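You operate a simulated robot arm through the tools that you are given. There is no shell and no other tool. Be economical: measure what you need, move in short steps, check, and stop when the job is done.

The job below is to be done with a simulated robot arm. You get a single attempt, and the scene is never put back.

Task
Gauge the three bottles in the sliding tray and put the NO GO one into the red REJECT tray.
Fine: the other two stay in their pockets.

Only the result counts: the job must be done as asked and must still hold three seconds after the hand-in. Knocking over, shifting, dropping, spilling or breaking anything else fails it.

Robot
A 7-joint arm with a two-finger gripper on a trunk, on a base that drives. Base frame: it is fixed to the floor where the robot stands at the start and does not move with it; the origin is under the middle of the robot, x ahead of it, y to its left, z up. Lengths are in m, angles in degrees, forces in N, time in s.
With the tool pointing down near the work surface it reaches from about 0.24 to 0.72 m from the robot's upright axis, wherever it stands. Its first joint turns from -166.0 to 166.0 degrees. Places, roughly: left pocket of the sliding tray [0.6, 0.2, 0.9]; middle pocket of the sliding tray [0.6, 0.1, 0.9]; right pocket of the sliding tray [0.6, 0.1, 0.9]; sliding tray on the gauge stand [0.6, 0.1, 0.9]. Payload 2.94 kg.
Tool frame: the origin (TCP) lies between the finger pads and is the grasp point; the fingertips stand 0.03 m ahead of it; z points along the fingers, y is the line along which they close. Largest opening 0.138 m; the body of the gripper starts 0.109 m behind the TCP.
Orientation is that of the tool frame in the base frame, as a unit quaternion [w, x, y, z]. With the fingers straight down and closing along the base's y, the tool's x points along the base's -x, its y along +y and its z along -z.

Tools
- The arm moves only by the tool arm_command. Its argument "motion" is a list of rows, each a list of 7 numbers: the shift along the base's x, y, z in m, then the turn, a rotation vector about the base's x, y, z in degrees, then the gripper command, from -1 (shut) to 1 (fully open), values between in proportion. In form: [[x, y, z, wx, wy, wz, gripper], ...]. A call has 1 to 8 rows; each row is the pose to reach, as a shift and turn from the pose commanded when the call began. Rows are played at 5 a second. More than 0.05 m and 8.6 degrees between two rows, or a gripper value outside its range, and nothing of the call is played. A pose out of reach is approached as far as the arm can. The call stops where the force on the tool passes 40 N (or 10 N more than at its start, if that is more) or the arm is blocked; 0.2 s more then pass. Each finger halts on what it meets, pressing with about 23 N; the grip force reading is that of the motor and also rises with nothing between the fingers. The clock runs only during rows and for 0.2 s after the last one: add rows that repeat a pose to give the fingers time. It gives the time, the measured TCP pose, the force on the tool (base axes), the opening and the grip force at its end, in the units of the frame above (readings bear some noise), with the torque about the TCP (base axes, N m) and any sound that the robot's microphone picked up, and new pictures: "show" is both (left out), scene, wrist or none.
- Cameras (640 x 400 px; columns grow to the right, rows downward): "scene" is now at [0.0075, 0.1418, 1.5813]; the picture's right is [0.06, -1.00, 0.00], its down [-0.59, -0.04, -0.81] and it looks along [0.80, 0.05, -0.59] (base axes); focal length 285 px, centre (320, 200). "wrist" rides on the gripper at [0.071, 0.019, -0.146] in the tool frame; the picture's right is [-0.26, 0.96, 0.00], its down [-0.85, -0.23, -0.48] and it looks along [-0.46, -0.12, 0.88] (tool axes); focal length 280 px, centre (320, 200). There is no depth. A picture from a camera that has moved, and an enlarged one, comes with that camera's place and axes in the base frame and with its lens.
- lift_body(by): slides the trunk up (or, below 0, down) by that many m; the arm and the scene camera ride with it, the base frame stays. It gives what a move gives, with no picture.
- steer(legs): drives the robot by 1 to 6 legs, each [ahead, left, turn to the left] in m, m and degrees, along the robot's own axes; the way and the turn of a leg run together, so that a leg with both is an arc; at most 1.5 m and 180 degrees a leg. The arm and the cameras ride along, it lands a little off, and it stops where it bumps. It gives what a move gives, and a new picture of the scene camera.
- aim_head(pan, tilt): turns the head with the scene camera to pan (to the left, within 86 degrees either way) and tilt (down, from -29 to 69), counted from straight ahead of the robot. It gives what a move gives, and a new picture of the scene camera.
- zoom(camera, box): a new picture of the part [left, top, right, bottom] of that camera's present view, enlarged. No time passes.
- sign_off(): hands the job in; it is judged then, once.

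Work in short steps. Places have to be worked out from the pictures, the camera data and where the tool is seen: move nearer, look again, correct. Check each grasp and each placing, and mend what went wrong. You have 120 turns and 260 pictures in all, those below and enlarged ones among them. Open the gripper and draw the arm clear of the work before you hand the job in, unless the task says otherwise; then end with one line.

The tools are called by a JSON object that holds its "method" and its "body". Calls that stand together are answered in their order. arm_command: Moves the arm, as the interface text tells. Its arguments: {"type":"object","properties":{"motion":{"type":"array"},"show":{"type":"string","enum":["both","scene","wrist","none"]}},"required":["motion"]} The other tools are called the same way: lift_body (by) slides the trunk up or down; steer (legs) drives the base; aim_head (pan, tilt) turns the head that bears the scene camera; zoom (camera, box) takes an enlarged picture of a part of a camera's view; sign_off () hands the job in.

At the start:

```text
t: 0.0
tcp_pos: [0.2937, 0.1967, 1.3486]
tool_rot: [0.001, 0.0, 1.0, 0.001]
ft_force: [-0.3, 0.4, 0.6]
torque: [0.03, 0.01, -0.01]
finger_gap: 0.1381
finger_force: 0.1
trunk travel left (down, up): [-0.425, 0.029]
robot x, y, heading: [-0.0, 0.0008, -0.2]
head pan, tilt: [3.6, 36.4]
```

scene: 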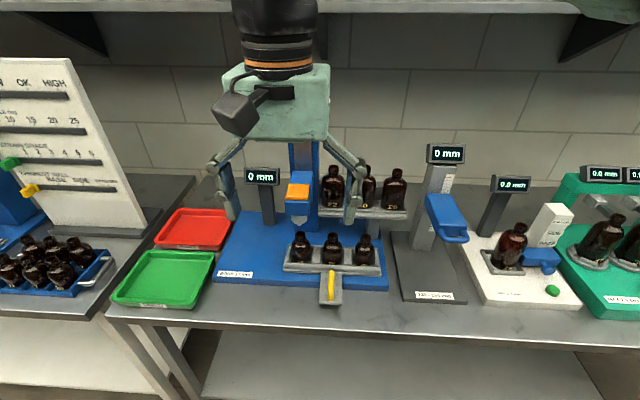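
wrist: 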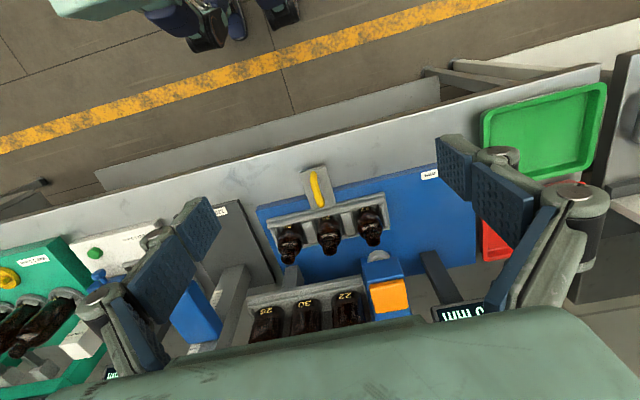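

I see several gauge stations; I'll enlarge the pictures to understand the gauge stand and tray.

{"method": "zoom", "body": {"camera": "scene", "box": [200, 140, 420, 310]}}

{"method": "zoom", "body": {"camera": "scene", "box": [400, 130, 640, 320]}}

{"method": "zoom", "body": {"camera": "wrist", "box": [220, 150, 480, 350]}}

{"method": "zoom", "body": {"camera": "scene", "box": [0, 50, 240, 310]}}

```text
2.35 times, centred on (310, 225) of scene
camera zoom: at [0.0075, 0.1418, 1.5813], right [0.06, -1.0, 0.0], down [-0.59, -0.04, -0.81], along [0.8, 0.05, -0.59], focal length 670 px, centre (344, 141)
```

zoom: 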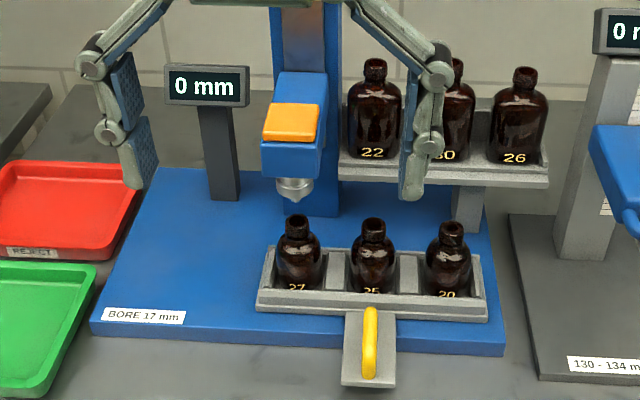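

```text
2.11 times, centred on (520, 225) of scene
camera zoom: at [0.0075, 0.1418, 1.5813], right [0.06, -1.0, 0.0], down [-0.59, -0.04, -0.81], along [0.8, 0.05, -0.59], focal length 600 px, centre (-101, 147)
```

zoom: 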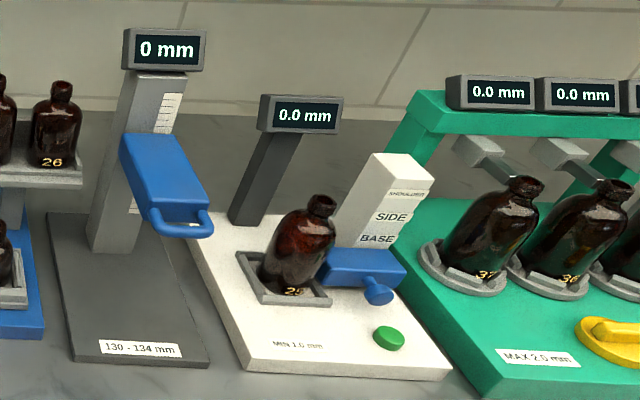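

```text
2.00 times, centred on (350, 250) of wrist
camera zoom: at [0.2225, 0.2175, 1.4937], right [0.26, 0.96, 0.0], down [0.85, -0.23, 0.48], along [0.46, -0.12, -0.88], focal length 561 px, centre (260, 100)
```

zoom: 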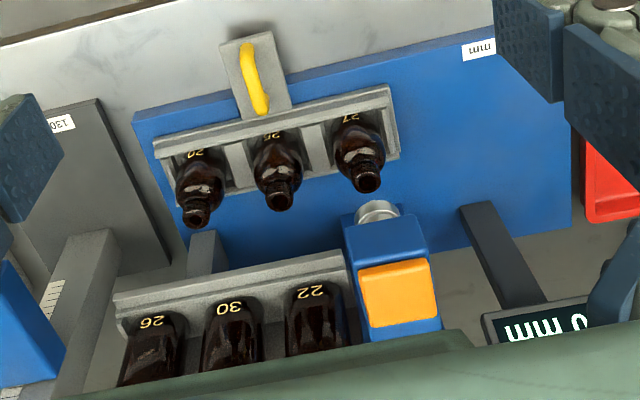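

```text
1.54 times, centred on (120, 180) of scene
camera zoom: at [0.0075, 0.1418, 1.5813], right [0.06, -1.0, 0.0], down [-0.59, -0.04, -0.81], along [0.8, 0.05, -0.59], focal length 438 px, centre (628, 231)
```

zoom: 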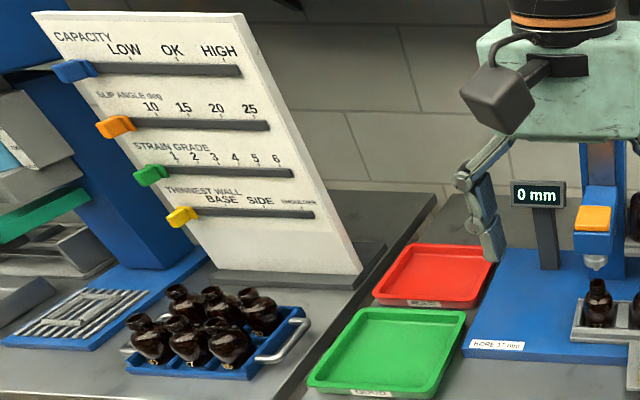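

The bore gauge's plug sits above the left bottle at about (0.60, 0.237, 1.07), with an orange press pad at about (0.575, 0.233, 1.19). I'll close the fingers and come nearer, staying high.

{"method": "arm_command", "body": {"motion": [[0.03, 0.005, 0, 0, 0, 0, 0.2], [0.07, 0.01, 0, 0, 0, 0, -0.4], [0.11, 0.02, 0, 0, 0, 0, -1], [0.15, 0.03, 0, 0, 0, 0, -1], [0.18, 0.036, 0, 0, 0, 0, -1], [0.2, 0.036, 0, 0, 0, 0, -1], [0.2, 0.036, 0, 0, 0, 0, -1], [0.2, 0.036, 0, 0, 0, 0, -1]]}}

```text
t: 1.8
tcp_pos: [0.4935, 0.2333, 1.3492]
tool_rot: [0.0, 0.0, 1.0, -0.001]
ft_force: [-0.1, 1.1, 0.3]
torque: [-0.01, -0.02, 0.0]
finger_gap: 0.0001
finger_force: 23.0
trunk travel left (down, up): [-0.425, 0.029]
robot x, y, heading: [-0.0015, -0.0044, -0.2]
head pan, tilt: [3.6, 36.4]
camera scene: at [0.0076, 0.1418, 1.5813], right [0.06, -1.0, 0.0], down [-0.59, -0.04, -0.81], along [0.8, 0.05, -0.59], focal length 285 px, centre (320, 200)
camera wrist: at [0.4217, 0.2535, 1.4943], right [0.26, 0.96, 0.0], down [0.85, -0.23, 0.48], along [0.46, -0.12, -0.88], focal length 280 px, centre (320, 200)
```

scene: 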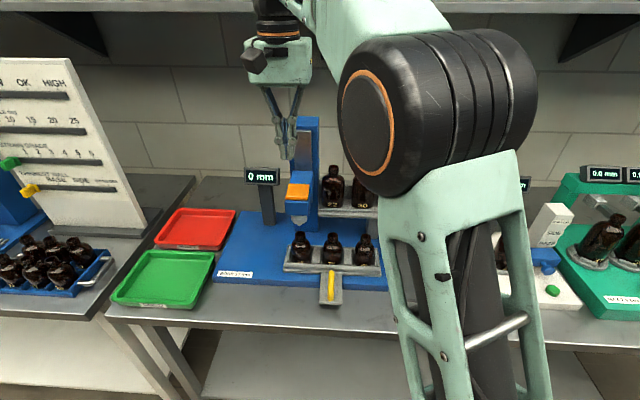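
wrist: 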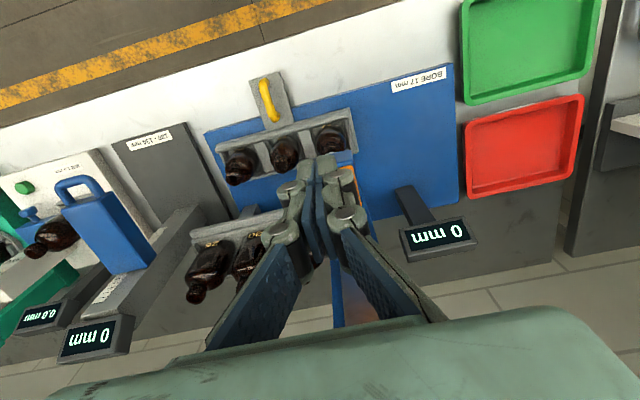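

{"method": "zoom", "body": {"camera": "scene", "box": [230, 100, 390, 310]}}

{"method": "zoom", "body": {"camera": "wrist", "box": [200, 60, 500, 340]}}

```text
1.90 times, centred on (310, 205) of scene
camera zoom: at [0.0076, 0.1418, 1.5813], right [0.06, -1.0, 0.0], down [-0.59, -0.04, -0.81], along [0.8, 0.05, -0.59], focal length 543 px, centre (339, 190)
```

zoom: 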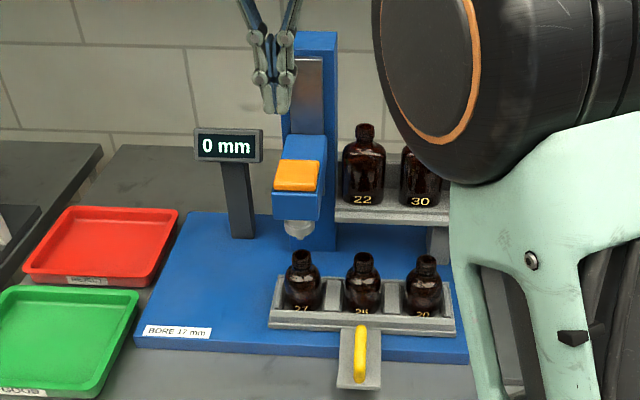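

```text
1.43 times, centred on (350, 200) of wrist
camera zoom: at [0.4217, 0.2535, 1.4943], right [0.26, 0.96, 0.0], down [0.85, -0.23, 0.48], along [0.46, -0.12, -0.88], focal length 401 px, centre (277, 200)
```

zoom: 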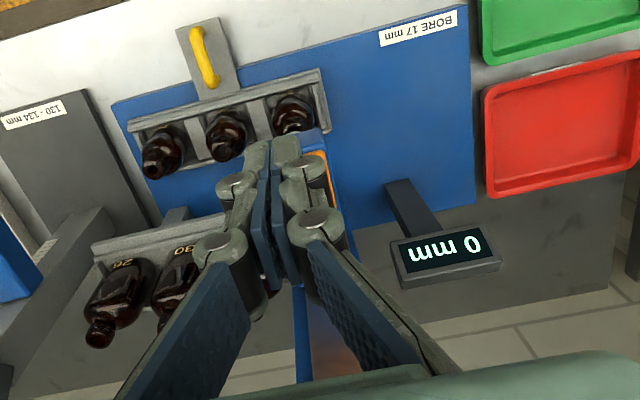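

The pad tops a head overhanging toward the robot, x ≈ 0.54–0.61, with the column behind. I'll descend above the pad's front half.

{"method": "arm_command", "body": {"motion": [[0.035, 0.0, -0.01, 0, 0, 0, -1], [0.07, 0.0, -0.03, 0, 0, 0, -1], [0.07, 0.0, -0.06, 0, 0, 0, -1], [0.07, 0.0, -0.09, 0, 0, 0, -1], [0.07, 0.0, -0.105, 0, 0, 0, -1], [0.07, 0, -0.105, 0, 0, 0, -1]]}}

```text
t: 3.2
tcp_pos: [0.5639, 0.2322, 1.2429]
tool_rot: [0.0, 0.001, 1.0, 0.0]
ft_force: [-0.3, -0.9, -0.1]
torque: [-0.01, 0.04, -0.04]
finger_gap: 0.0001
finger_force: 22.9
trunk travel left (down, up): [-0.425, 0.029]
robot x, y, heading: [-0.0035, -0.0035, 0.2]
head pan, tilt: [3.6, 36.4]
camera scene: at [0.0075, 0.1418, 1.5813], right [0.06, -1.0, 0.0], down [-0.59, -0.04, -0.81], along [0.8, 0.05, -0.59], focal length 285 px, centre (320, 200)
camera wrist: at [0.4924, 0.253, 1.3889], right [0.26, 0.96, 0.0], down [0.85, -0.23, 0.48], along [0.46, -0.12, -0.88], focal length 280 px, centre (320, 200)
```

scene: 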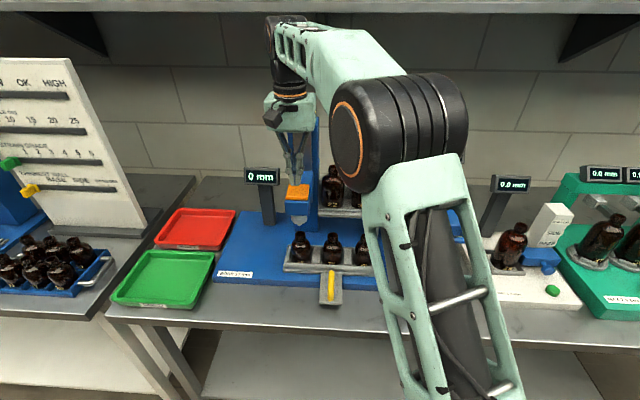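
wrist: 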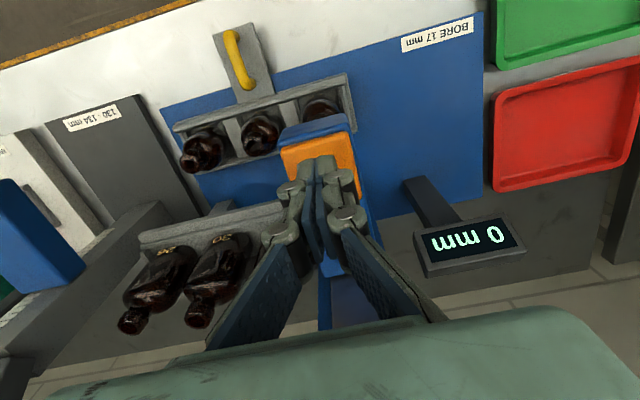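

The fingertips are over the pad. I'll press down in small steps and watch force and readout.

{"method": "arm_command", "body": {"motion": [[0, 0, -0.008, 0, 0, 0, -1], [0, 0, -0.016, 0, 0, 0, -1], [0, 0, -0.024, 0, 0, 0, -1], [0, 0, -0.032, 0, 0, 0, -1], [0, 0, -0.038, 0, 0, 0, -1], [0, 0, -0.044, 0, 0, 0, -1]]}}

{"method": "zoom", "body": {"camera": "scene", "box": [230, 130, 390, 310]}}

```text
t: 4.6
tcp_pos: [0.5642, 0.2326, 1.1991]
tool_rot: [0.001, 0.001, 1.0, 0.0]
ft_force: [-0.6, 0.6, 4.3]
torque: [0.02, -0.04, 0.02]
finger_gap: 0.006
finger_force: 28.0
trunk travel left (down, up): [-0.425, 0.029]
robot x, y, heading: [0.0041, -0.0004, 0.1]
head pan, tilt: [3.6, 36.4]
camera scene: at [0.007, 0.1416, 1.5814], right [0.06, -1.0, 0.0], down [-0.59, -0.04, -0.81], along [0.8, 0.05, -0.59], focal length 285 px, centre (320, 200)
camera wrist: at [0.4921, 0.2533, 1.3453], right [0.26, 0.96, 0.0], down [0.85, -0.23, 0.48], along [0.46, -0.12, -0.88], focal length 280 px, centre (320, 200)
```

scene: 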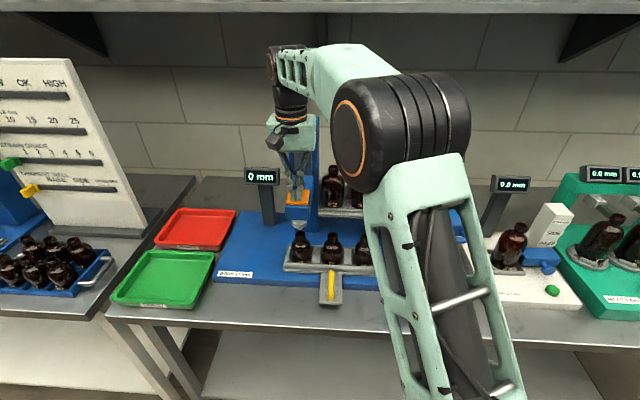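
wrist: 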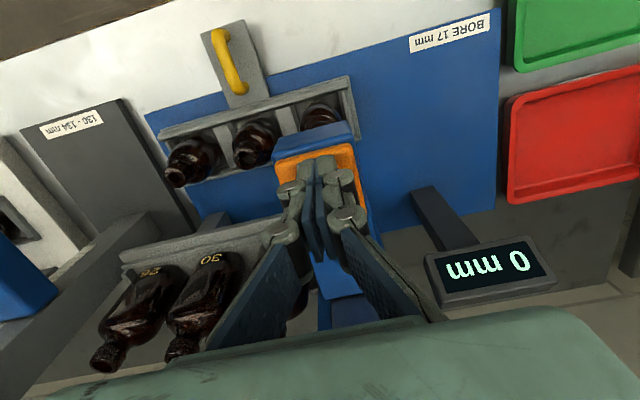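

```text
2.22 times, centred on (310, 220) of scene
camera zoom: at [0.007, 0.1416, 1.5814], right [0.06, -1.0, 0.0], down [-0.59, -0.04, -0.81], along [0.8, 0.05, -0.59], focal length 633 px, centre (342, 156)
```

zoom: 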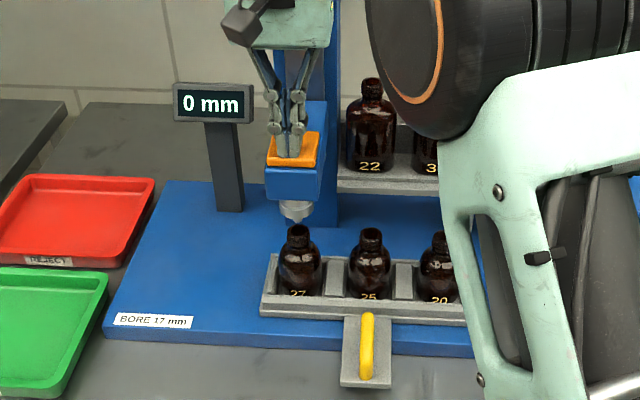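

The head travels down with about 4 N. I'll keep going slowly.

{"method": "arm_command", "body": {"motion": [[0, 0, -0.006, 0, 0, 0, -1], [0, 0, -0.012, 0, 0, 0, -1], [0, 0, -0.018, 0, 0, 0, -1], [0, 0, -0.024, 0, 0, 0, -1]], "show": "none"}}

{"method": "zoom", "body": {"camera": "scene", "box": [230, 150, 390, 310]}}

{"method": "zoom", "body": {"camera": "wrist", "box": [140, 20, 540, 300]}}

```text
t: 5.6
tcp_pos: [0.5646, 0.2336, 1.1767]
tool_rot: [0.001, 0.001, 1.0, 0.0]
ft_force: [-0.4, 1.8, 5.9]
torque: [0.05, -0.01, 0.01]
finger_gap: 0.0062
finger_force: 27.7
trunk travel left (down, up): [-0.425, 0.029]
robot x, y, heading: [0.0005, 0.0019, -0.0]
head pan, tilt: [3.6, 36.4]
```

```text
2.50 times, centred on (310, 230) of scene
camera zoom: at [0.0069, 0.1417, 1.5814], right [0.06, -1.0, 0.0], down [-0.59, -0.04, -0.81], along [0.8, 0.05, -0.59], focal length 712 px, centre (345, 125)
```

zoom: 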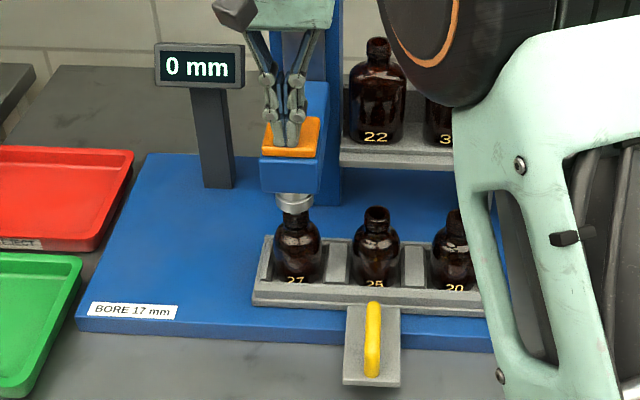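

```text
1.43 times, centred on (340, 160) of wrist
camera zoom: at [0.4921, 0.2533, 1.3214], right [0.26, 0.96, 0.0], down [0.85, -0.23, 0.48], along [0.46, -0.12, -0.88], focal length 401 px, centre (291, 257)
```

zoom: 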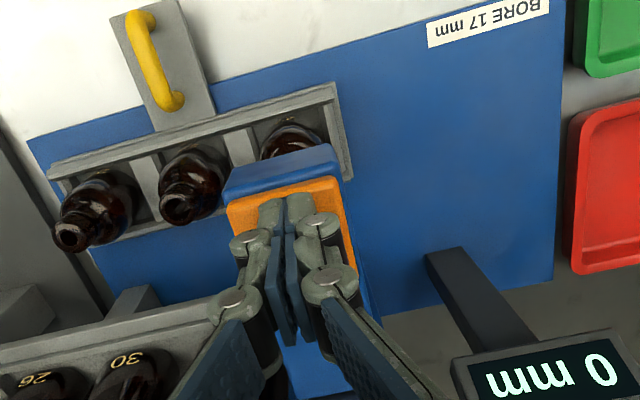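

The plug is at the left bottle's mouth. I'll press a bit further.

{"method": "arm_command", "body": {"motion": [[0, 0, -0.004, 0, 0, 0, -1], [0, 0, -0.008, 0, 0, 0, -1], [0, 0, -0.012, 0, 0, 0, -1], [0, 0, -0.016, 0, 0, 0, -1]], "show": "none"}}

{"method": "zoom", "body": {"camera": "scene", "box": [230, 150, 390, 310]}}

```text
t: 6.6
tcp_pos: [0.5633, 0.2326, 1.1598]
tool_rot: [0.003, 0.0, 1.0, 0.001]
ft_force: [2.9, 0.4, 12.2]
torque: [0.06, 0.0, -0.01]
finger_gap: 0.006
finger_force: 28.9
trunk travel left (down, up): [-0.425, 0.029]
robot x, y, heading: [-0.0001, -0.0009, 0.1]
head pan, tilt: [3.6, 36.4]
```

```text
2.50 times, centred on (310, 230) of scene
camera zoom: at [0.0067, 0.1414, 1.5815], right [0.06, -1.0, 0.0], down [-0.59, -0.04, -0.81], along [0.8, 0.05, -0.59], focal length 712 px, centre (345, 125)
```

zoom: 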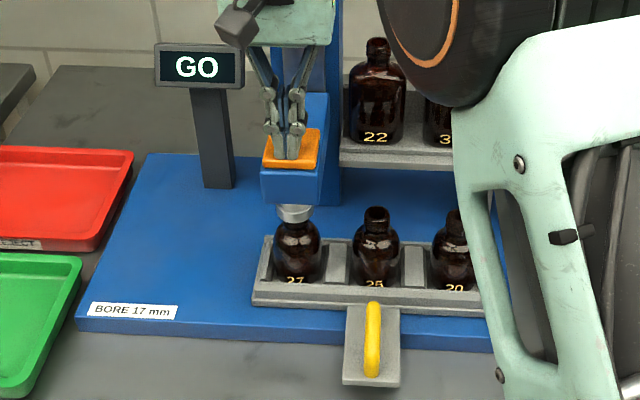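

The left bottle (27) reads GO. I'll raise and check that the plug springs back and the bottle stays put.

{"method": "arm_command", "body": {"motion": [[0, 0, 0.01, 0, 0, 0, -1], [0, 0, 0.02, 0, 0, 0, -1], [0, 0, 0.035, 0, 0, 0, -1], [0, 0, 0.05, 0, 0, 0, -1], [0, 0, 0.07, 0, 0, 0, -1], [0, 0, 0.09, 0, 0, 0, -1], [-0.03, 0, 0.12, 0, 0, 0, -1], [-0.07, 0, 0.15, 0, 0, 0, -1]], "show": "none"}}

{"method": "zoom", "body": {"camera": "scene", "box": [230, 130, 390, 310]}}

{"method": "zoom", "body": {"camera": "wrist", "box": [180, 60, 480, 260]}}

```text
t: 8.4
tcp_pos: [0.4915, 0.2331, 1.3098]
tool_rot: [-0.001, 0.0, 1.0, 0.0]
ft_force: [-1.5, 1.0, 0.7]
torque: [0.0, -0.02, 0.02]
finger_gap: 0.0
finger_force: 28.3
trunk travel left (down, up): [-0.425, 0.029]
robot x, y, heading: [0.0002, -0.0011, -0.1]
head pan, tilt: [3.6, 36.4]
```

```text
2.22 times, centred on (310, 220) of scene
camera zoom: at [0.0061, 0.1415, 1.5814], right [0.06, -1.0, 0.0], down [-0.59, -0.04, -0.81], along [0.8, 0.05, -0.59], focal length 633 px, centre (342, 156)
```

zoom: 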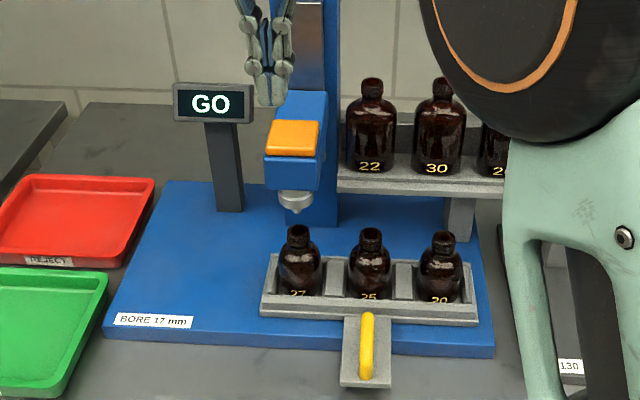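

```text
2.00 times, centred on (330, 160) of wrist
camera zoom: at [0.4214, 0.2537, 1.455], right [0.26, 0.96, 0.0], down [0.85, -0.23, 0.48], along [0.46, -0.13, -0.88], focal length 561 px, centre (300, 280)
```

zoom: 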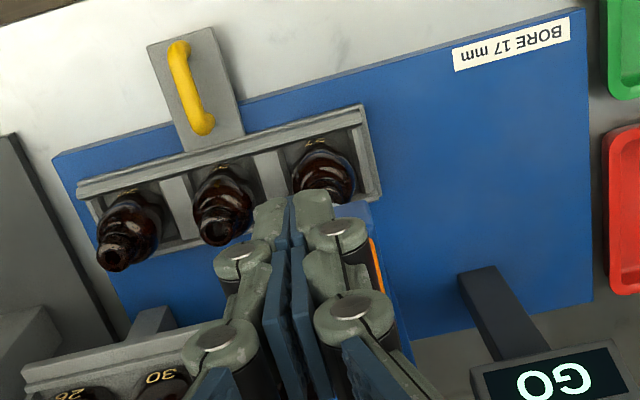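

GO latches on the display and the plug has sprung back. The handle bar runs x 0.45–0.51 at y ≈ 0.141, with its top near z ≈ 0.96; I'll go above its near end with the fingers part open.

{"method": "arm_command", "body": {"motion": [[-0.02, -0.03, -0.02, 0, 0, 0, -0.2], [-0.03, -0.06, -0.06, 0, 0, 0, -0.2], [-0.03, -0.092, -0.1, 0, 0, 0, -0.2], [-0.03, -0.092, -0.15, 0, 0, 0, -0.2], [-0.03, -0.092, -0.2, 0, 0, 0, -0.2], [-0.03, -0.092, -0.25, 0, 0, 0, -0.2], [-0.03, -0.092, -0.28, 0, 0, 0, -0.2], [-0.03, -0.092, -0.28, 0, 0, 0, -0.2]]}}

```text
refused: row 2 steps farther than a row can; nothing moved
```

Row steps must stay within 0.05 m; resending with smaller steps.

{"method": "arm_command", "body": {"motion": [[-0.015, -0.03, -0.02, 0, 0, 0, -0.2], [-0.03, -0.06, -0.05, 0, 0, 0, -0.2], [-0.03, -0.092, -0.08, 0, 0, 0, -0.2], [-0.03, -0.092, -0.125, 0, 0, 0, -0.2], [-0.03, -0.092, -0.17, 0, 0, 0, -0.2], [-0.03, -0.092, -0.215, 0, 0, 0, -0.2], [-0.03, -0.092, -0.26, 0, 0, 0, -0.2], [-0.03, -0.092, -0.26, 0, 0, 0, -0.2]]}}

```text
t: 10.2
tcp_pos: [0.4649, 0.1421, 1.0489]
tool_rot: [0.0, 0.001, 1.0, 0.0]
ft_force: [-0.6, -0.7, 0.6]
torque: [0.02, -0.02, -0.03]
finger_gap: 0.0553
finger_force: 0.0
trunk travel left (down, up): [-0.425, 0.029]
robot x, y, heading: [0.0016, -0.0016, 0.1]
head pan, tilt: [3.6, 36.4]
camera scene: at [0.0074, 0.1418, 1.5814], right [0.06, -1.0, 0.0], down [-0.59, -0.04, -0.81], along [0.8, 0.05, -0.59], focal length 285 px, centre (320, 200)
camera wrist: at [0.3933, 0.1616, 1.1944], right [0.26, 0.97, 0.0], down [0.85, -0.23, 0.48], along [0.46, -0.12, -0.88], focal length 280 px, centre (320, 200)
```

scene: 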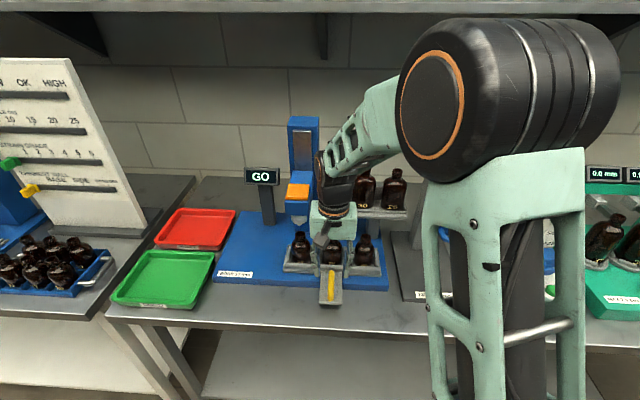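
wrist: 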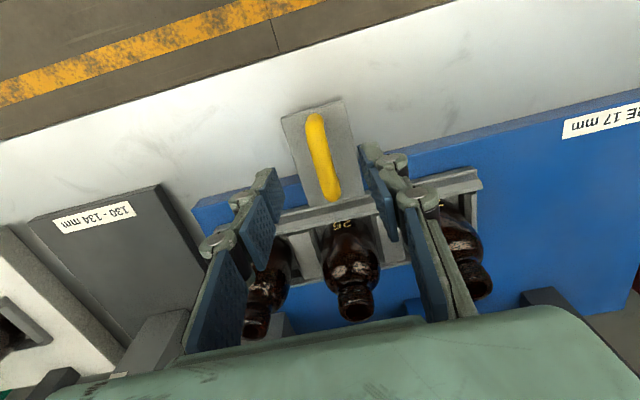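

Estimates agree: handle at y ≈ 0.142, x 0.443–0.514. I'll lower to z ≈ 0.967 and close on the bar.

{"method": "arm_command", "body": {"motion": [[0, 0, -0.03, 0, 0, 0, -0.2], [0, 0, -0.06, 0, 0, 0, -0.2], [0, 0, -0.082, 0, 0, 0, -0.2], [0, 0, -0.082, 0, 0, 0, -0.6], [0, 0, -0.082, 0, 0, 0, -1], [0, 0, -0.082, 0, 0, 0, -1], [0, 0, -0.082, 0, 0, 0, -1]], "show": "wrist"}}

```text
t: 11.8
tcp_pos: [0.4638, 0.1413, 0.9678]
tool_rot: [0.002, 0.0, 1.0, 0.0]
ft_force: [3.2, -0.7, 12.6]
torque: [-0.08, -0.33, 0.01]
finger_gap: 0.0145
finger_force: 40.9
trunk travel left (down, up): [-0.425, 0.029]
robot x, y, heading: [0.004, -0.0008, -0.0]
head pan, tilt: [3.6, 36.4]
camera wrist: at [0.3926, 0.1619, 1.1141], right [0.26, 0.96, 0.0], down [0.85, -0.23, 0.48], along [0.46, -0.12, -0.88], focal length 280 px, centre (320, 200)
```

wrist: 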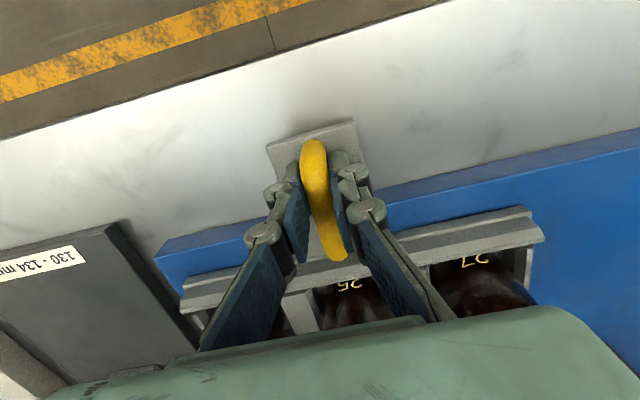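

The bar is gripped (14.5 mm), with a slight downward press on the tongue. I'll ease up 3 mm and slide left in steps.

{"method": "arm_command", "body": {"motion": [[0, 0, 0.003, 0, 0, 0, -1], [0, 0.012, 0.003, 0, 0, 0, -1], [0, 0.024, 0.003, 0, 0, 0, -1], [0, 0.036, 0.003, 0, 0, 0, -1], [0, 0.046, 0.003, 0, 0, 0, -1]]}}

```text
t: 13.0
tcp_pos: [0.4644, 0.1871, 0.9679]
tool_rot: [-0.002, 0.0, 1.0, -0.001]
ft_force: [5.3, -1.0, -17.4]
torque: [-0.08, -1.22, -0.02]
finger_gap: 0.0146
finger_force: 40.5
trunk travel left (down, up): [-0.425, 0.029]
robot x, y, heading: [0.0012, 0.0, -0.1]
head pan, tilt: [3.6, 36.4]
camera scene: at [0.0097, 0.1425, 1.5811], right [0.06, -1.0, 0.0], down [-0.59, -0.04, -0.8], along [0.8, 0.05, -0.59], focal length 285 px, centre (320, 200)
camera wrist: at [0.3936, 0.2083, 1.1145], right [0.26, 0.97, 0.0], down [0.85, -0.23, 0.47], along [0.46, -0.13, -0.88], focal length 280 px, centre (320, 200)
```

scene: 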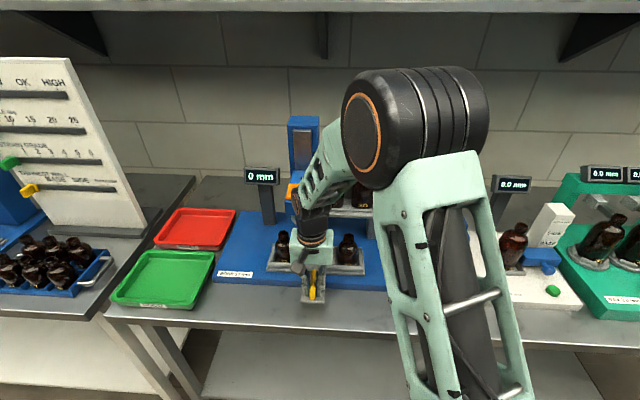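
wrist: 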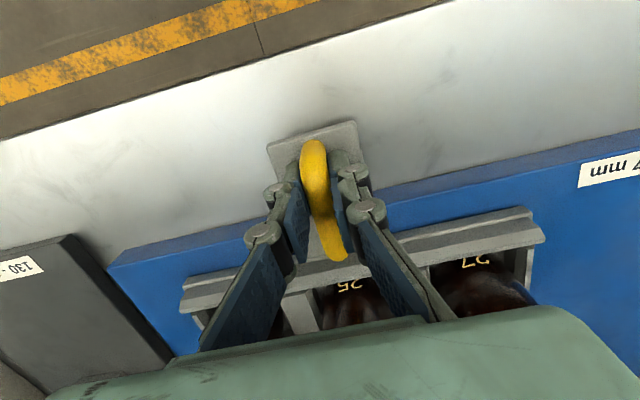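

The tray slides freely. I'll finish to the second position, relaxing the lift slightly.

{"method": "arm_command", "body": {"motion": [[0, 0.012, -0.0015, 0, 0, 0, -1], [0, 0.024, -0.0015, 0, 0, 0, -1], [0, 0.036, -0.0015, 0, 0, 0, -1], [0, 0.0485, -0.0015, 0, 0, 0, -1], [0, 0.0485, -0.0015, 0, 0, 0, -1]]}}

{"method": "zoom", "body": {"camera": "scene", "box": [210, 130, 390, 310]}}

```text
t: 14.2
tcp_pos: [0.4656, 0.2343, 0.9688]
tool_rot: [0.0, 0.0, 1.0, 0.001]
ft_force: [2.9, -5.0, 4.6]
torque: [-0.2, 0.3, 0.06]
finger_gap: 0.0144
finger_force: 40.8
trunk travel left (down, up): [-0.425, 0.029]
robot x, y, heading: [0.0016, 0.0014, -0.2]
head pan, tilt: [3.6, 36.4]
camera scene: at [0.0076, 0.1411, 1.5815], right [0.06, -1.0, 0.0], down [-0.59, -0.04, -0.81], along [0.8, 0.05, -0.59], focal length 285 px, centre (320, 200)
camera wrist: at [0.3931, 0.2552, 1.1143], right [0.26, 0.96, 0.0], down [0.85, -0.23, 0.48], along [0.46, -0.12, -0.88], focal length 280 px, centre (320, 200)
```

scene: 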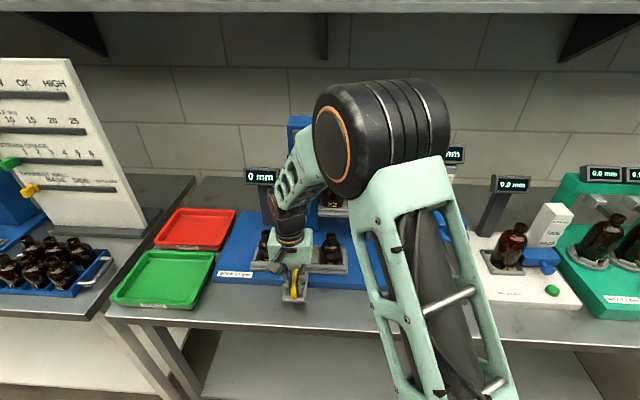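
wrist: 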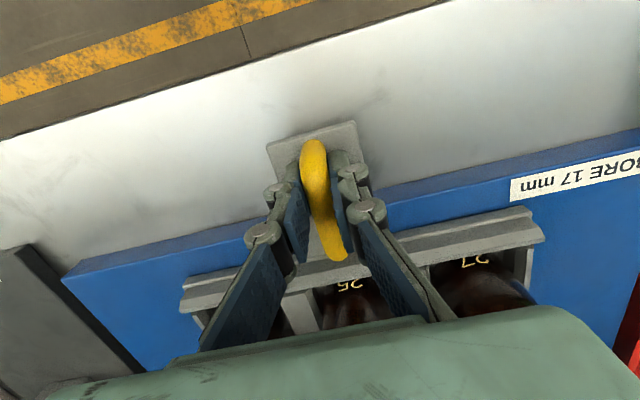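

```text
2.22 times, centred on (300, 220) of scene
camera zoom: at [0.0076, 0.1411, 1.5815], right [0.06, -1.0, 0.0], down [-0.59, -0.04, -0.81], along [0.8, 0.05, -0.59], focal length 633 px, centre (364, 156)
```

zoom: 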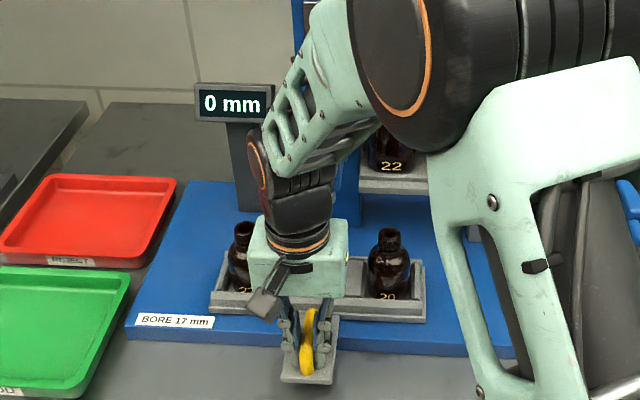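

At the second position (y ≈ 0.234). I'll release, pull back while rising, and look at alignment.

{"method": "arm_command", "body": {"motion": [[0, 0, 0, 0, 0, 0, -0.5], [0, 0, 0, 0, 0, 0, -0.4], [0, 0, 0.04, 0, 0, 0, -0.4], [-0.02, 0, 0.085, 0, 0, 0, -0.4], [-0.02, 0, 0.13, 0, 0, 0, -1], [-0.02, 0, 0.175, 0, 0, 0, -1], [0, 0, 0.22, 0, 0, 0, -1], [0.03, 0, 0.26, 0, 0, 0, -1]]}}

{"method": "zoom", "body": {"camera": "scene", "box": [210, 130, 390, 310]}}

```text
t: 16.0
tcp_pos: [0.493, 0.2346, 1.2272]
tool_rot: [0.0, 0.001, 1.0, 0.0]
ft_force: [-0.6, 0.3, -1.1]
torque: [0.0, 0.04, -0.01]
finger_gap: 0.0
finger_force: 23.2
trunk travel left (down, up): [-0.425, 0.029]
robot x, y, heading: [0.0005, 0.0011, -0.1]
head pan, tilt: [3.6, 36.4]
camera scene: at [0.0082, 0.1418, 1.5813], right [0.06, -1.0, 0.0], down [-0.59, -0.04, -0.8], along [0.8, 0.05, -0.59], focal length 285 px, centre (320, 200)
camera wrist: at [0.4222, 0.2555, 1.3735], right [0.26, 0.97, 0.0], down [0.85, -0.23, 0.48], along [0.46, -0.12, -0.88], focal length 280 px, centre (320, 200)
```

scene: 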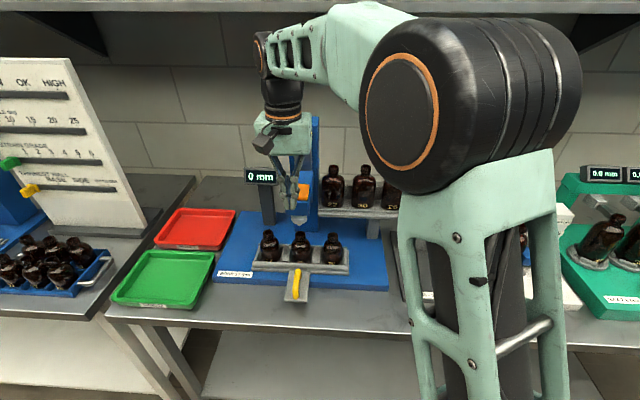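
wrist: 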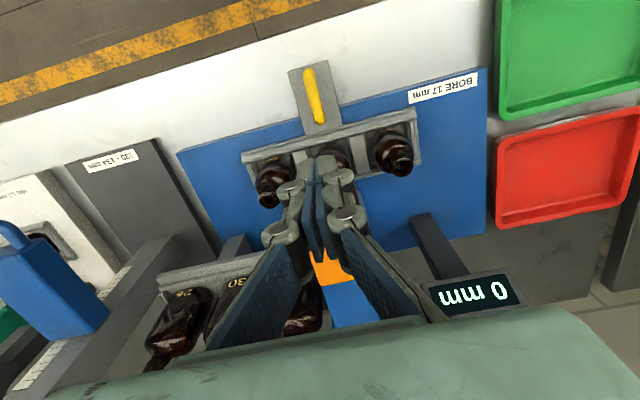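

```text
2.22 times, centred on (300, 220) of scene
camera zoom: at [0.0082, 0.1418, 1.5813], right [0.06, -1.0, 0.0], down [-0.59, -0.04, -0.8], along [0.8, 0.05, -0.59], focal length 633 px, centre (364, 156)
```

zoom: 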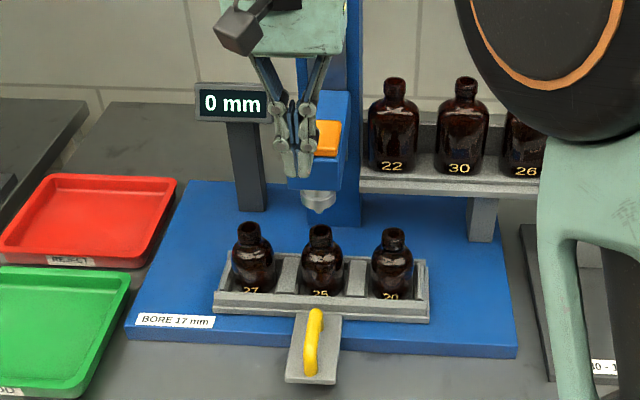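

The middle bottle now occupies the same line as the left one did (u = −0.0695). I'll press the pad again.

{"method": "arm_command", "body": {"motion": [[0, 0, 0.02, 0, 0, 0, -1], [0.035, 0, 0.025, 0, 0, 0, -1], [0.071, -0.001, 0.02, 0, 0, 0, -1], [0.071, -0.001, 0, 0, 0, 0, -1], [0.071, -0.001, -0.015, 0, 0, 0, -1], [0.071, -0.001, -0.03, 0, 0, 0, -1], [0.071, -0.001, -0.042, 0, 0, 0, -1], [0.071, -0.001, -0.052, 0, 0, 0, -1]], "show": "none"}}

{"method": "arm_command", "body": {"motion": [[0, 0, -0.004, 0, 0, 0, -1], [0, 0, -0.008, 0, 0, 0, -1], [0, 0, -0.012, 0, 0, 0, -1], [0, 0, -0.016, 0, 0, 0, -1]], "show": "none"}}

{"method": "zoom", "body": {"camera": "scene", "box": [210, 130, 390, 310]}}

```text
t: 17.8
tcp_pos: [0.5646, 0.2337, 1.1764]
tool_rot: [0.001, 0.0, 1.0, 0.0]
ft_force: [0.7, -0.6, 5.4]
torque: [-0.04, -0.05, 0.03]
finger_gap: 0.006
finger_force: 28.9
trunk travel left (down, up): [-0.425, 0.029]
robot x, y, heading: [-0.0036, 0.0005, -0.1]
head pan, tilt: [3.6, 36.4]
```

```text
t: 18.8
tcp_pos: [0.5655, 0.2342, 1.1615]
tool_rot: [0.001, -0.001, 1.0, 0.001]
ft_force: [3.5, -1.1, 9.4]
torque: [-0.03, -0.04, 0.03]
finger_gap: 0.0064
finger_force: 28.7
trunk travel left (down, up): [-0.425, 0.029]
robot x, y, heading: [0.0014, 0.0042, -0.2]
head pan, tilt: [3.6, 36.4]
```

```text
2.22 times, centred on (300, 220) of scene
camera zoom: at [0.007, 0.1411, 1.5815], right [0.06, -1.0, 0.0], down [-0.59, -0.04, -0.81], along [0.8, 0.05, -0.59], focal length 633 px, centre (364, 156)
```

zoom: 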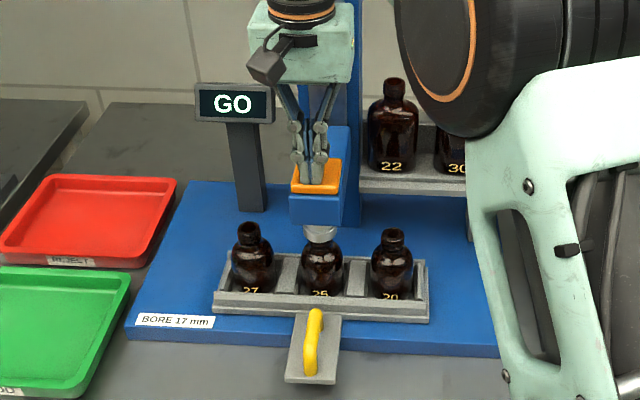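

Bottle 25 is GO too. I'll raise off, then go back to the handle (now at y ≈ 0.235) to bring the third bottle under.

{"method": "arm_command", "body": {"motion": [[0, 0, 0.015, 0, 0, 0, -1], [0, 0, 0.03, 0, 0, 0, -1], [0, 0, 0.055, 0, 0, 0, -1], [0, 0, 0.085, 0, 0, 0, -1], [-0.04, 0, 0.095, 0, 0, 0, -1], [-0.08, 0, 0.09, 0, 0, 0, -1], [-0.12, 0, 0.065, 0, 0, 0, -0.6], [-0.12, 0, 0.02, 0, 0, 0, -0.4]], "show": "none"}}

{"method": "arm_command", "body": {"motion": [[0, 0, -0.045, 0, 0, 0, -0.4], [0.0, 0, -0.09, 0, 0, 0, -0.4], [0.01, 0, -0.12, 0, 0, 0, -0.4], [0.02, 0, -0.135, 0, 0, 0, -0.4], [0.02, 0, -0.135, 0, 0, 0, -0.4]]}}

```text
t: 20.6
tcp_pos: [0.4445, 0.2358, 1.1797]
tool_rot: [0.0, 0.0, 1.0, 0.0]
ft_force: [0.0, -1.0, -0.1]
torque: [-0.01, 0.02, 0.0]
finger_gap: 0.0413
finger_force: 0.0
trunk travel left (down, up): [-0.425, 0.029]
robot x, y, heading: [0.0, -0.001, -0.2]
head pan, tilt: [3.6, 36.4]
```

```text
t: 21.8
tcp_pos: [0.4647, 0.2344, 1.0455]
tool_rot: [0.0, 0.0, 1.0, 0.0]
ft_force: [-1.1, 0.5, -0.4]
torque: [0.01, 0.03, -0.02]
finger_gap: 0.0412
finger_force: 0.0
trunk travel left (down, up): [-0.425, 0.029]
robot x, y, heading: [-0.003, -0.0005, -0.4]
head pan, tilt: [3.6, 36.4]
camera scene: at [0.0074, 0.1418, 1.5813], right [0.06, -1.0, 0.0], down [-0.59, -0.04, -0.81], along [0.8, 0.05, -0.59], focal length 285 px, centre (320, 200)
camera wrist: at [0.3926, 0.2555, 1.1914], right [0.26, 0.96, 0.0], down [0.85, -0.23, 0.48], along [0.46, -0.12, -0.88], focal length 280 px, centre (320, 200)
```

scene: 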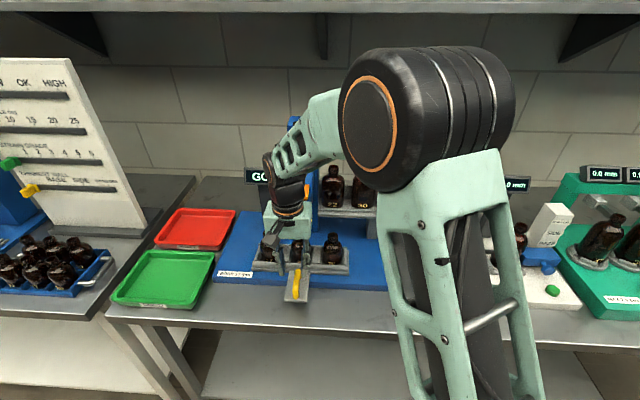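
wrist: 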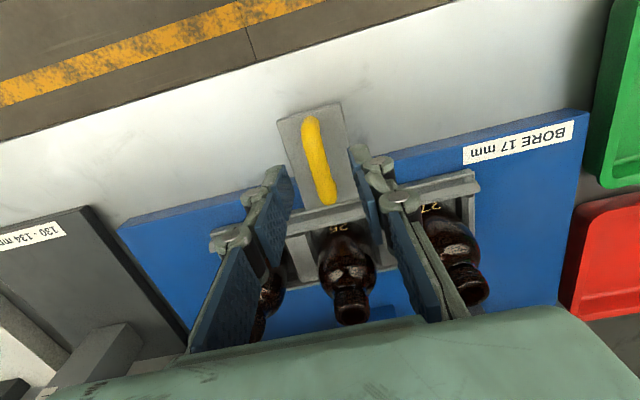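

The handle lies between the fingers. Lower and grip.

{"method": "arm_command", "body": {"motion": [[0, 0, -0.03, 0, 0, 0, -0.4], [0, 0, -0.06, 0, 0, 0, -0.4], [0, 0, -0.076, 0, 0, 0, -0.4], [0, 0, -0.076, 0, 0, 0, -0.8], [0, 0, -0.076, 0, 0, 0, -1], [0, 0, -0.076, 0, 0, 0, -1]], "show": "wrist"}}

```text
t: 23.2
tcp_pos: [0.4656, 0.2332, 0.9696]
tool_rot: [0.001, 0.0, 1.0, -0.001]
ft_force: [0.3, -4.3, -5.0]
torque: [-0.07, -0.38, -0.01]
finger_gap: 0.0142
finger_force: 40.8
trunk travel left (down, up): [-0.425, 0.029]
robot x, y, heading: [0.0035, 0.0026, 0.0]
head pan, tilt: [3.6, 36.4]
camera wrist: at [0.394, 0.2541, 1.1152], right [0.26, 0.96, 0.0], down [0.85, -0.23, 0.48], along [0.46, -0.13, -0.88], focal length 280 px, centre (320, 200)
```

wrist: 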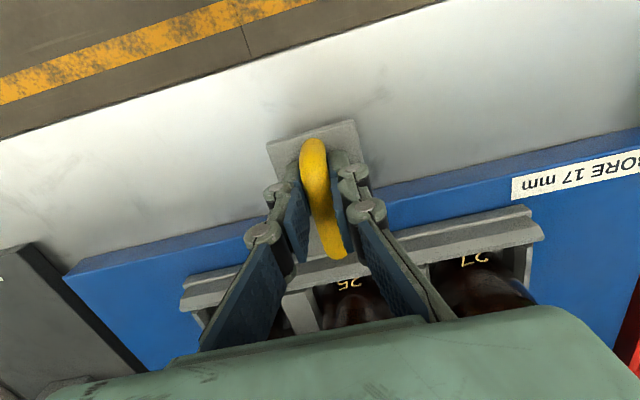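

Gripped. Sliding left by one pitch.

{"method": "arm_command", "body": {"motion": [[0, 0.015, 0, 0, 0, 0, -1], [0, 0.03, 0, 0, 0, 0, -1], [0, 0.045, 0, 0, 0, 0, -1], [0, 0.06, 0, 0, 0, 0, -1], [0, 0.075, 0, 0, 0, 0, -1], [0, 0.086, 0, 0, 0, 0, -1], [0, 0.0935, 0, 0, 0, 0, -1], [0, 0.0935, 0, 0, 0, 0, -1]]}}

{"method": "zoom", "body": {"camera": "scene", "box": [190, 130, 390, 310]}}

```text
t: 25.0
tcp_pos: [0.4656, 0.3203, 0.9689]
tool_rot: [-0.002, 0.002, 1.0, -0.003]
ft_force: [-4.3, -29.4, -6.0]
torque: [-0.12, -0.48, 0.23]
finger_gap: 0.0143
finger_force: 40.9
trunk travel left (down, up): [-0.425, 0.029]
robot x, y, heading: [0.0022, -0.0048, -0.2]
head pan, tilt: [3.6, 36.4]
camera scene: at [0.0075, 0.1376, 1.5818], right [0.06, -1.0, 0.0], down [-0.59, -0.03, -0.81], along [0.8, 0.05, -0.59], focal length 285 px, centre (320, 200)
camera wrist: at [0.3944, 0.3425, 1.1153], right [0.27, 0.96, -0.01], down [0.85, -0.23, 0.47], along [0.46, -0.13, -0.88], focal length 280 px, centre (320, 200)
```

scene: 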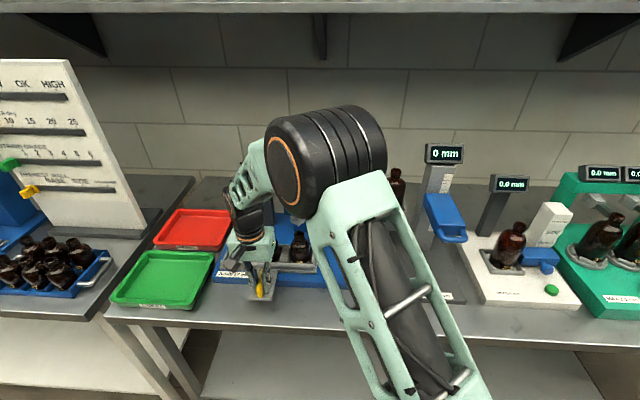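
wrist: 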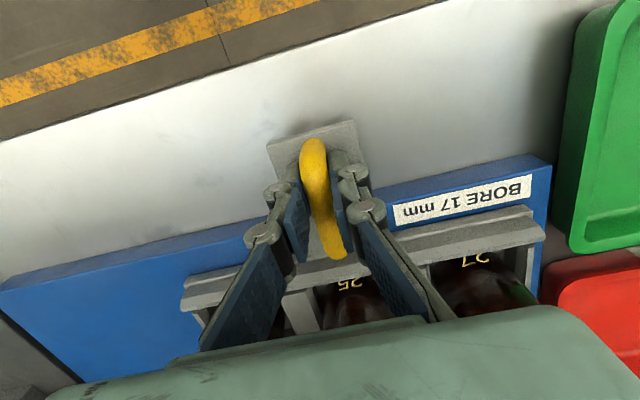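

```text
2.22 times, centred on (290, 220) of scene
camera zoom: at [0.0075, 0.1376, 1.5818], right [0.06, -1.0, 0.0], down [-0.59, -0.03, -0.81], along [0.8, 0.05, -0.59], focal length 633 px, centre (387, 156)
```

zoom: 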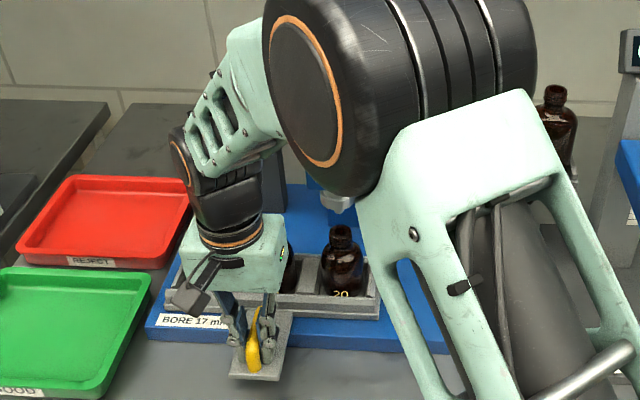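

The slide stopped at y ≈ 0.320 with −29 N: an end stop, with bottle 20 seemingly under the plug (pitch ≈ 0.09). I'll relax the push, release and retreat to look.

{"method": "arm_command", "body": {"motion": [[0, -0.005, 0, 0, 0, 0, -1], [0, -0.007, 0, 0, 0, 0, -0.6], [0, -0.007, 0, 0, 0, 0, -0.4], [0, -0.007, 0.03, 0, 0, 0, -0.4], [-0.02, -0.007, 0.075, 0, 0, 0, -0.4], [-0.02, -0.007, 0.12, 0, 0, 0, -1], [-0.02, -0.007, 0.165, 0, 0, 0, -1], [-0.02, -0.007, 0.21, 0, 0, 0, -1]]}}

{"method": "zoom", "body": {"camera": "scene", "box": [190, 130, 390, 310]}}

```text
t: 26.8
tcp_pos: [0.4429, 0.3215, 1.1814]
tool_rot: [0.0, 0.0, 1.0, 0.0]
ft_force: [-0.1, 0.0, -0.1]
torque: [0.0, -0.02, 0.02]
finger_gap: 0.0
finger_force: 23.4
trunk travel left (down, up): [-0.425, 0.029]
robot x, y, heading: [-0.0032, 0.0015, 0.1]
head pan, tilt: [3.6, 36.4]
camera scene: at [0.0071, 0.1415, 1.5813], right [0.06, -1.0, 0.0], down [-0.59, -0.04, -0.81], along [0.8, 0.05, -0.59], focal length 285 px, centre (320, 200)
camera wrist: at [0.3721, 0.3418, 1.3274], right [0.26, 0.96, 0.0], down [0.85, -0.23, 0.48], along [0.46, -0.12, -0.88], focal length 280 px, centre (320, 200)
```

scene: 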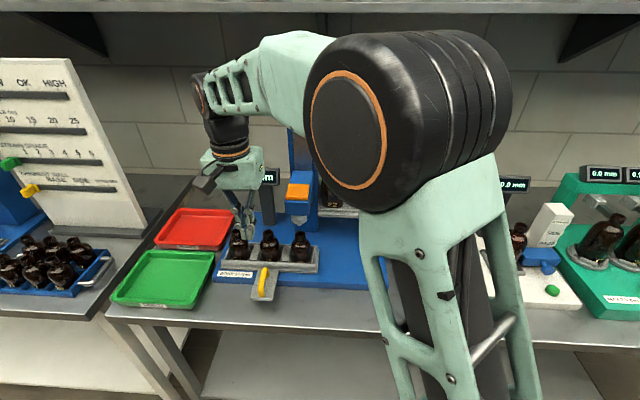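
wrist: 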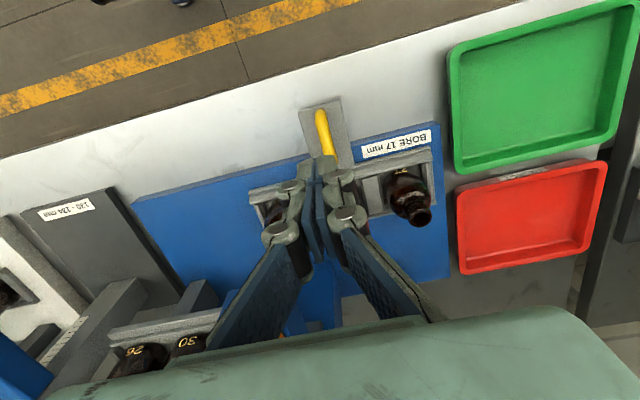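

```text
2.22 times, centred on (290, 220) of scene
camera zoom: at [0.0071, 0.1415, 1.5813], right [0.06, -1.0, 0.0], down [-0.59, -0.04, -0.81], along [0.8, 0.05, -0.59], focal length 633 px, centre (387, 156)
```

zoom: 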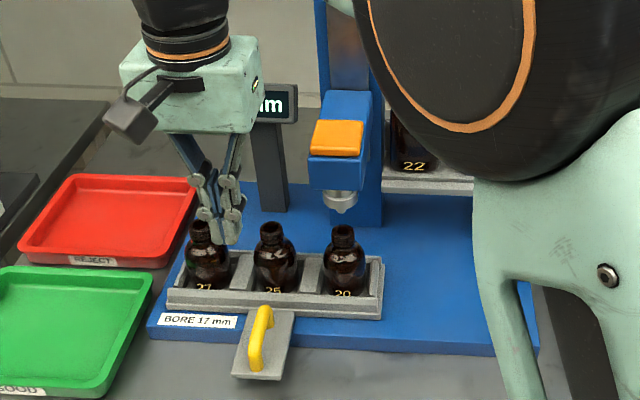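

Bottle 20 sits on the plug line (u = −0.0695). Moving to the pad and pressing.

{"method": "arm_command", "body": {"motion": [[0, -0.02, 0.035, 0, 0, 0, -1], [0.01, -0.05, 0.07, 0, 0, 0, -1], [0.045, -0.08, 0.075, 0, 0, 0, -1], [0.085, -0.087, 0.075, 0, 0, 0, -1], [0.121, -0.087, 0.06, 0, 0, 0, -1], [0.121, -0.087, 0.035, 0, 0, 0, -1], [0.121, -0.087, 0.015, 0, 0, 0, -1], [0.121, -0.087, -0.004, 0, 0, 0, -1]], "show": "none"}}

{"method": "arm_command", "body": {"motion": [[0, 0, -0.004, 0, 0, 0, -1], [0, 0, -0.008, 0, 0, 0, -1], [0, 0, -0.012, 0, 0, 0, -1], [0, 0, -0.016, 0, 0, 0, -1]], "show": "none"}}

{"method": "zoom", "body": {"camera": "scene", "box": [190, 130, 390, 310]}}

```text
t: 28.6
tcp_pos: [0.5648, 0.2343, 1.1775]
tool_rot: [0.002, 0.0, 1.0, 0.001]
ft_force: [0.3, -0.8, 9.9]
torque: [0.01, 0.05, 0.02]
finger_gap: 0.006
finger_force: 28.6
trunk travel left (down, up): [-0.425, 0.029]
robot x, y, heading: [0.0032, -0.0018, -0.0]
head pan, tilt: [3.6, 36.4]
```

```text
t: 29.6
tcp_pos: [0.565, 0.2335, 1.1609]
tool_rot: [0.001, 0.0, 1.0, 0.0]
ft_force: [3.4, 1.4, 18.6]
torque: [0.07, 0.04, -0.01]
finger_gap: 0.0059
finger_force: 28.4
trunk travel left (down, up): [-0.425, 0.029]
robot x, y, heading: [0.0016, 0.0015, 0.1]
head pan, tilt: [3.6, 36.4]
```

```text
2.22 times, centred on (290, 220) of scene
camera zoom: at [0.006, 0.1411, 1.5815], right [0.06, -1.0, 0.0], down [-0.59, -0.04, -0.81], along [0.8, 0.05, -0.59], focal length 633 px, centre (387, 156)
```

zoom: 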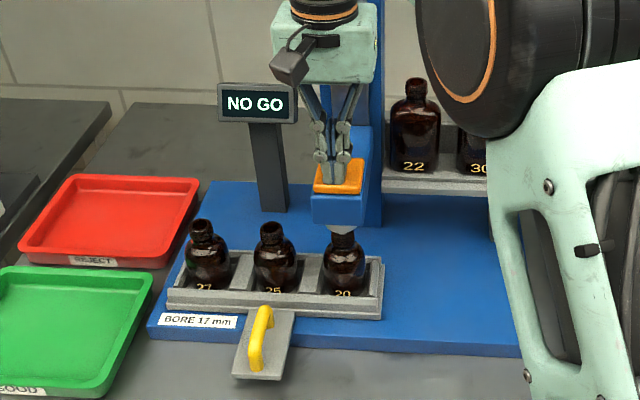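

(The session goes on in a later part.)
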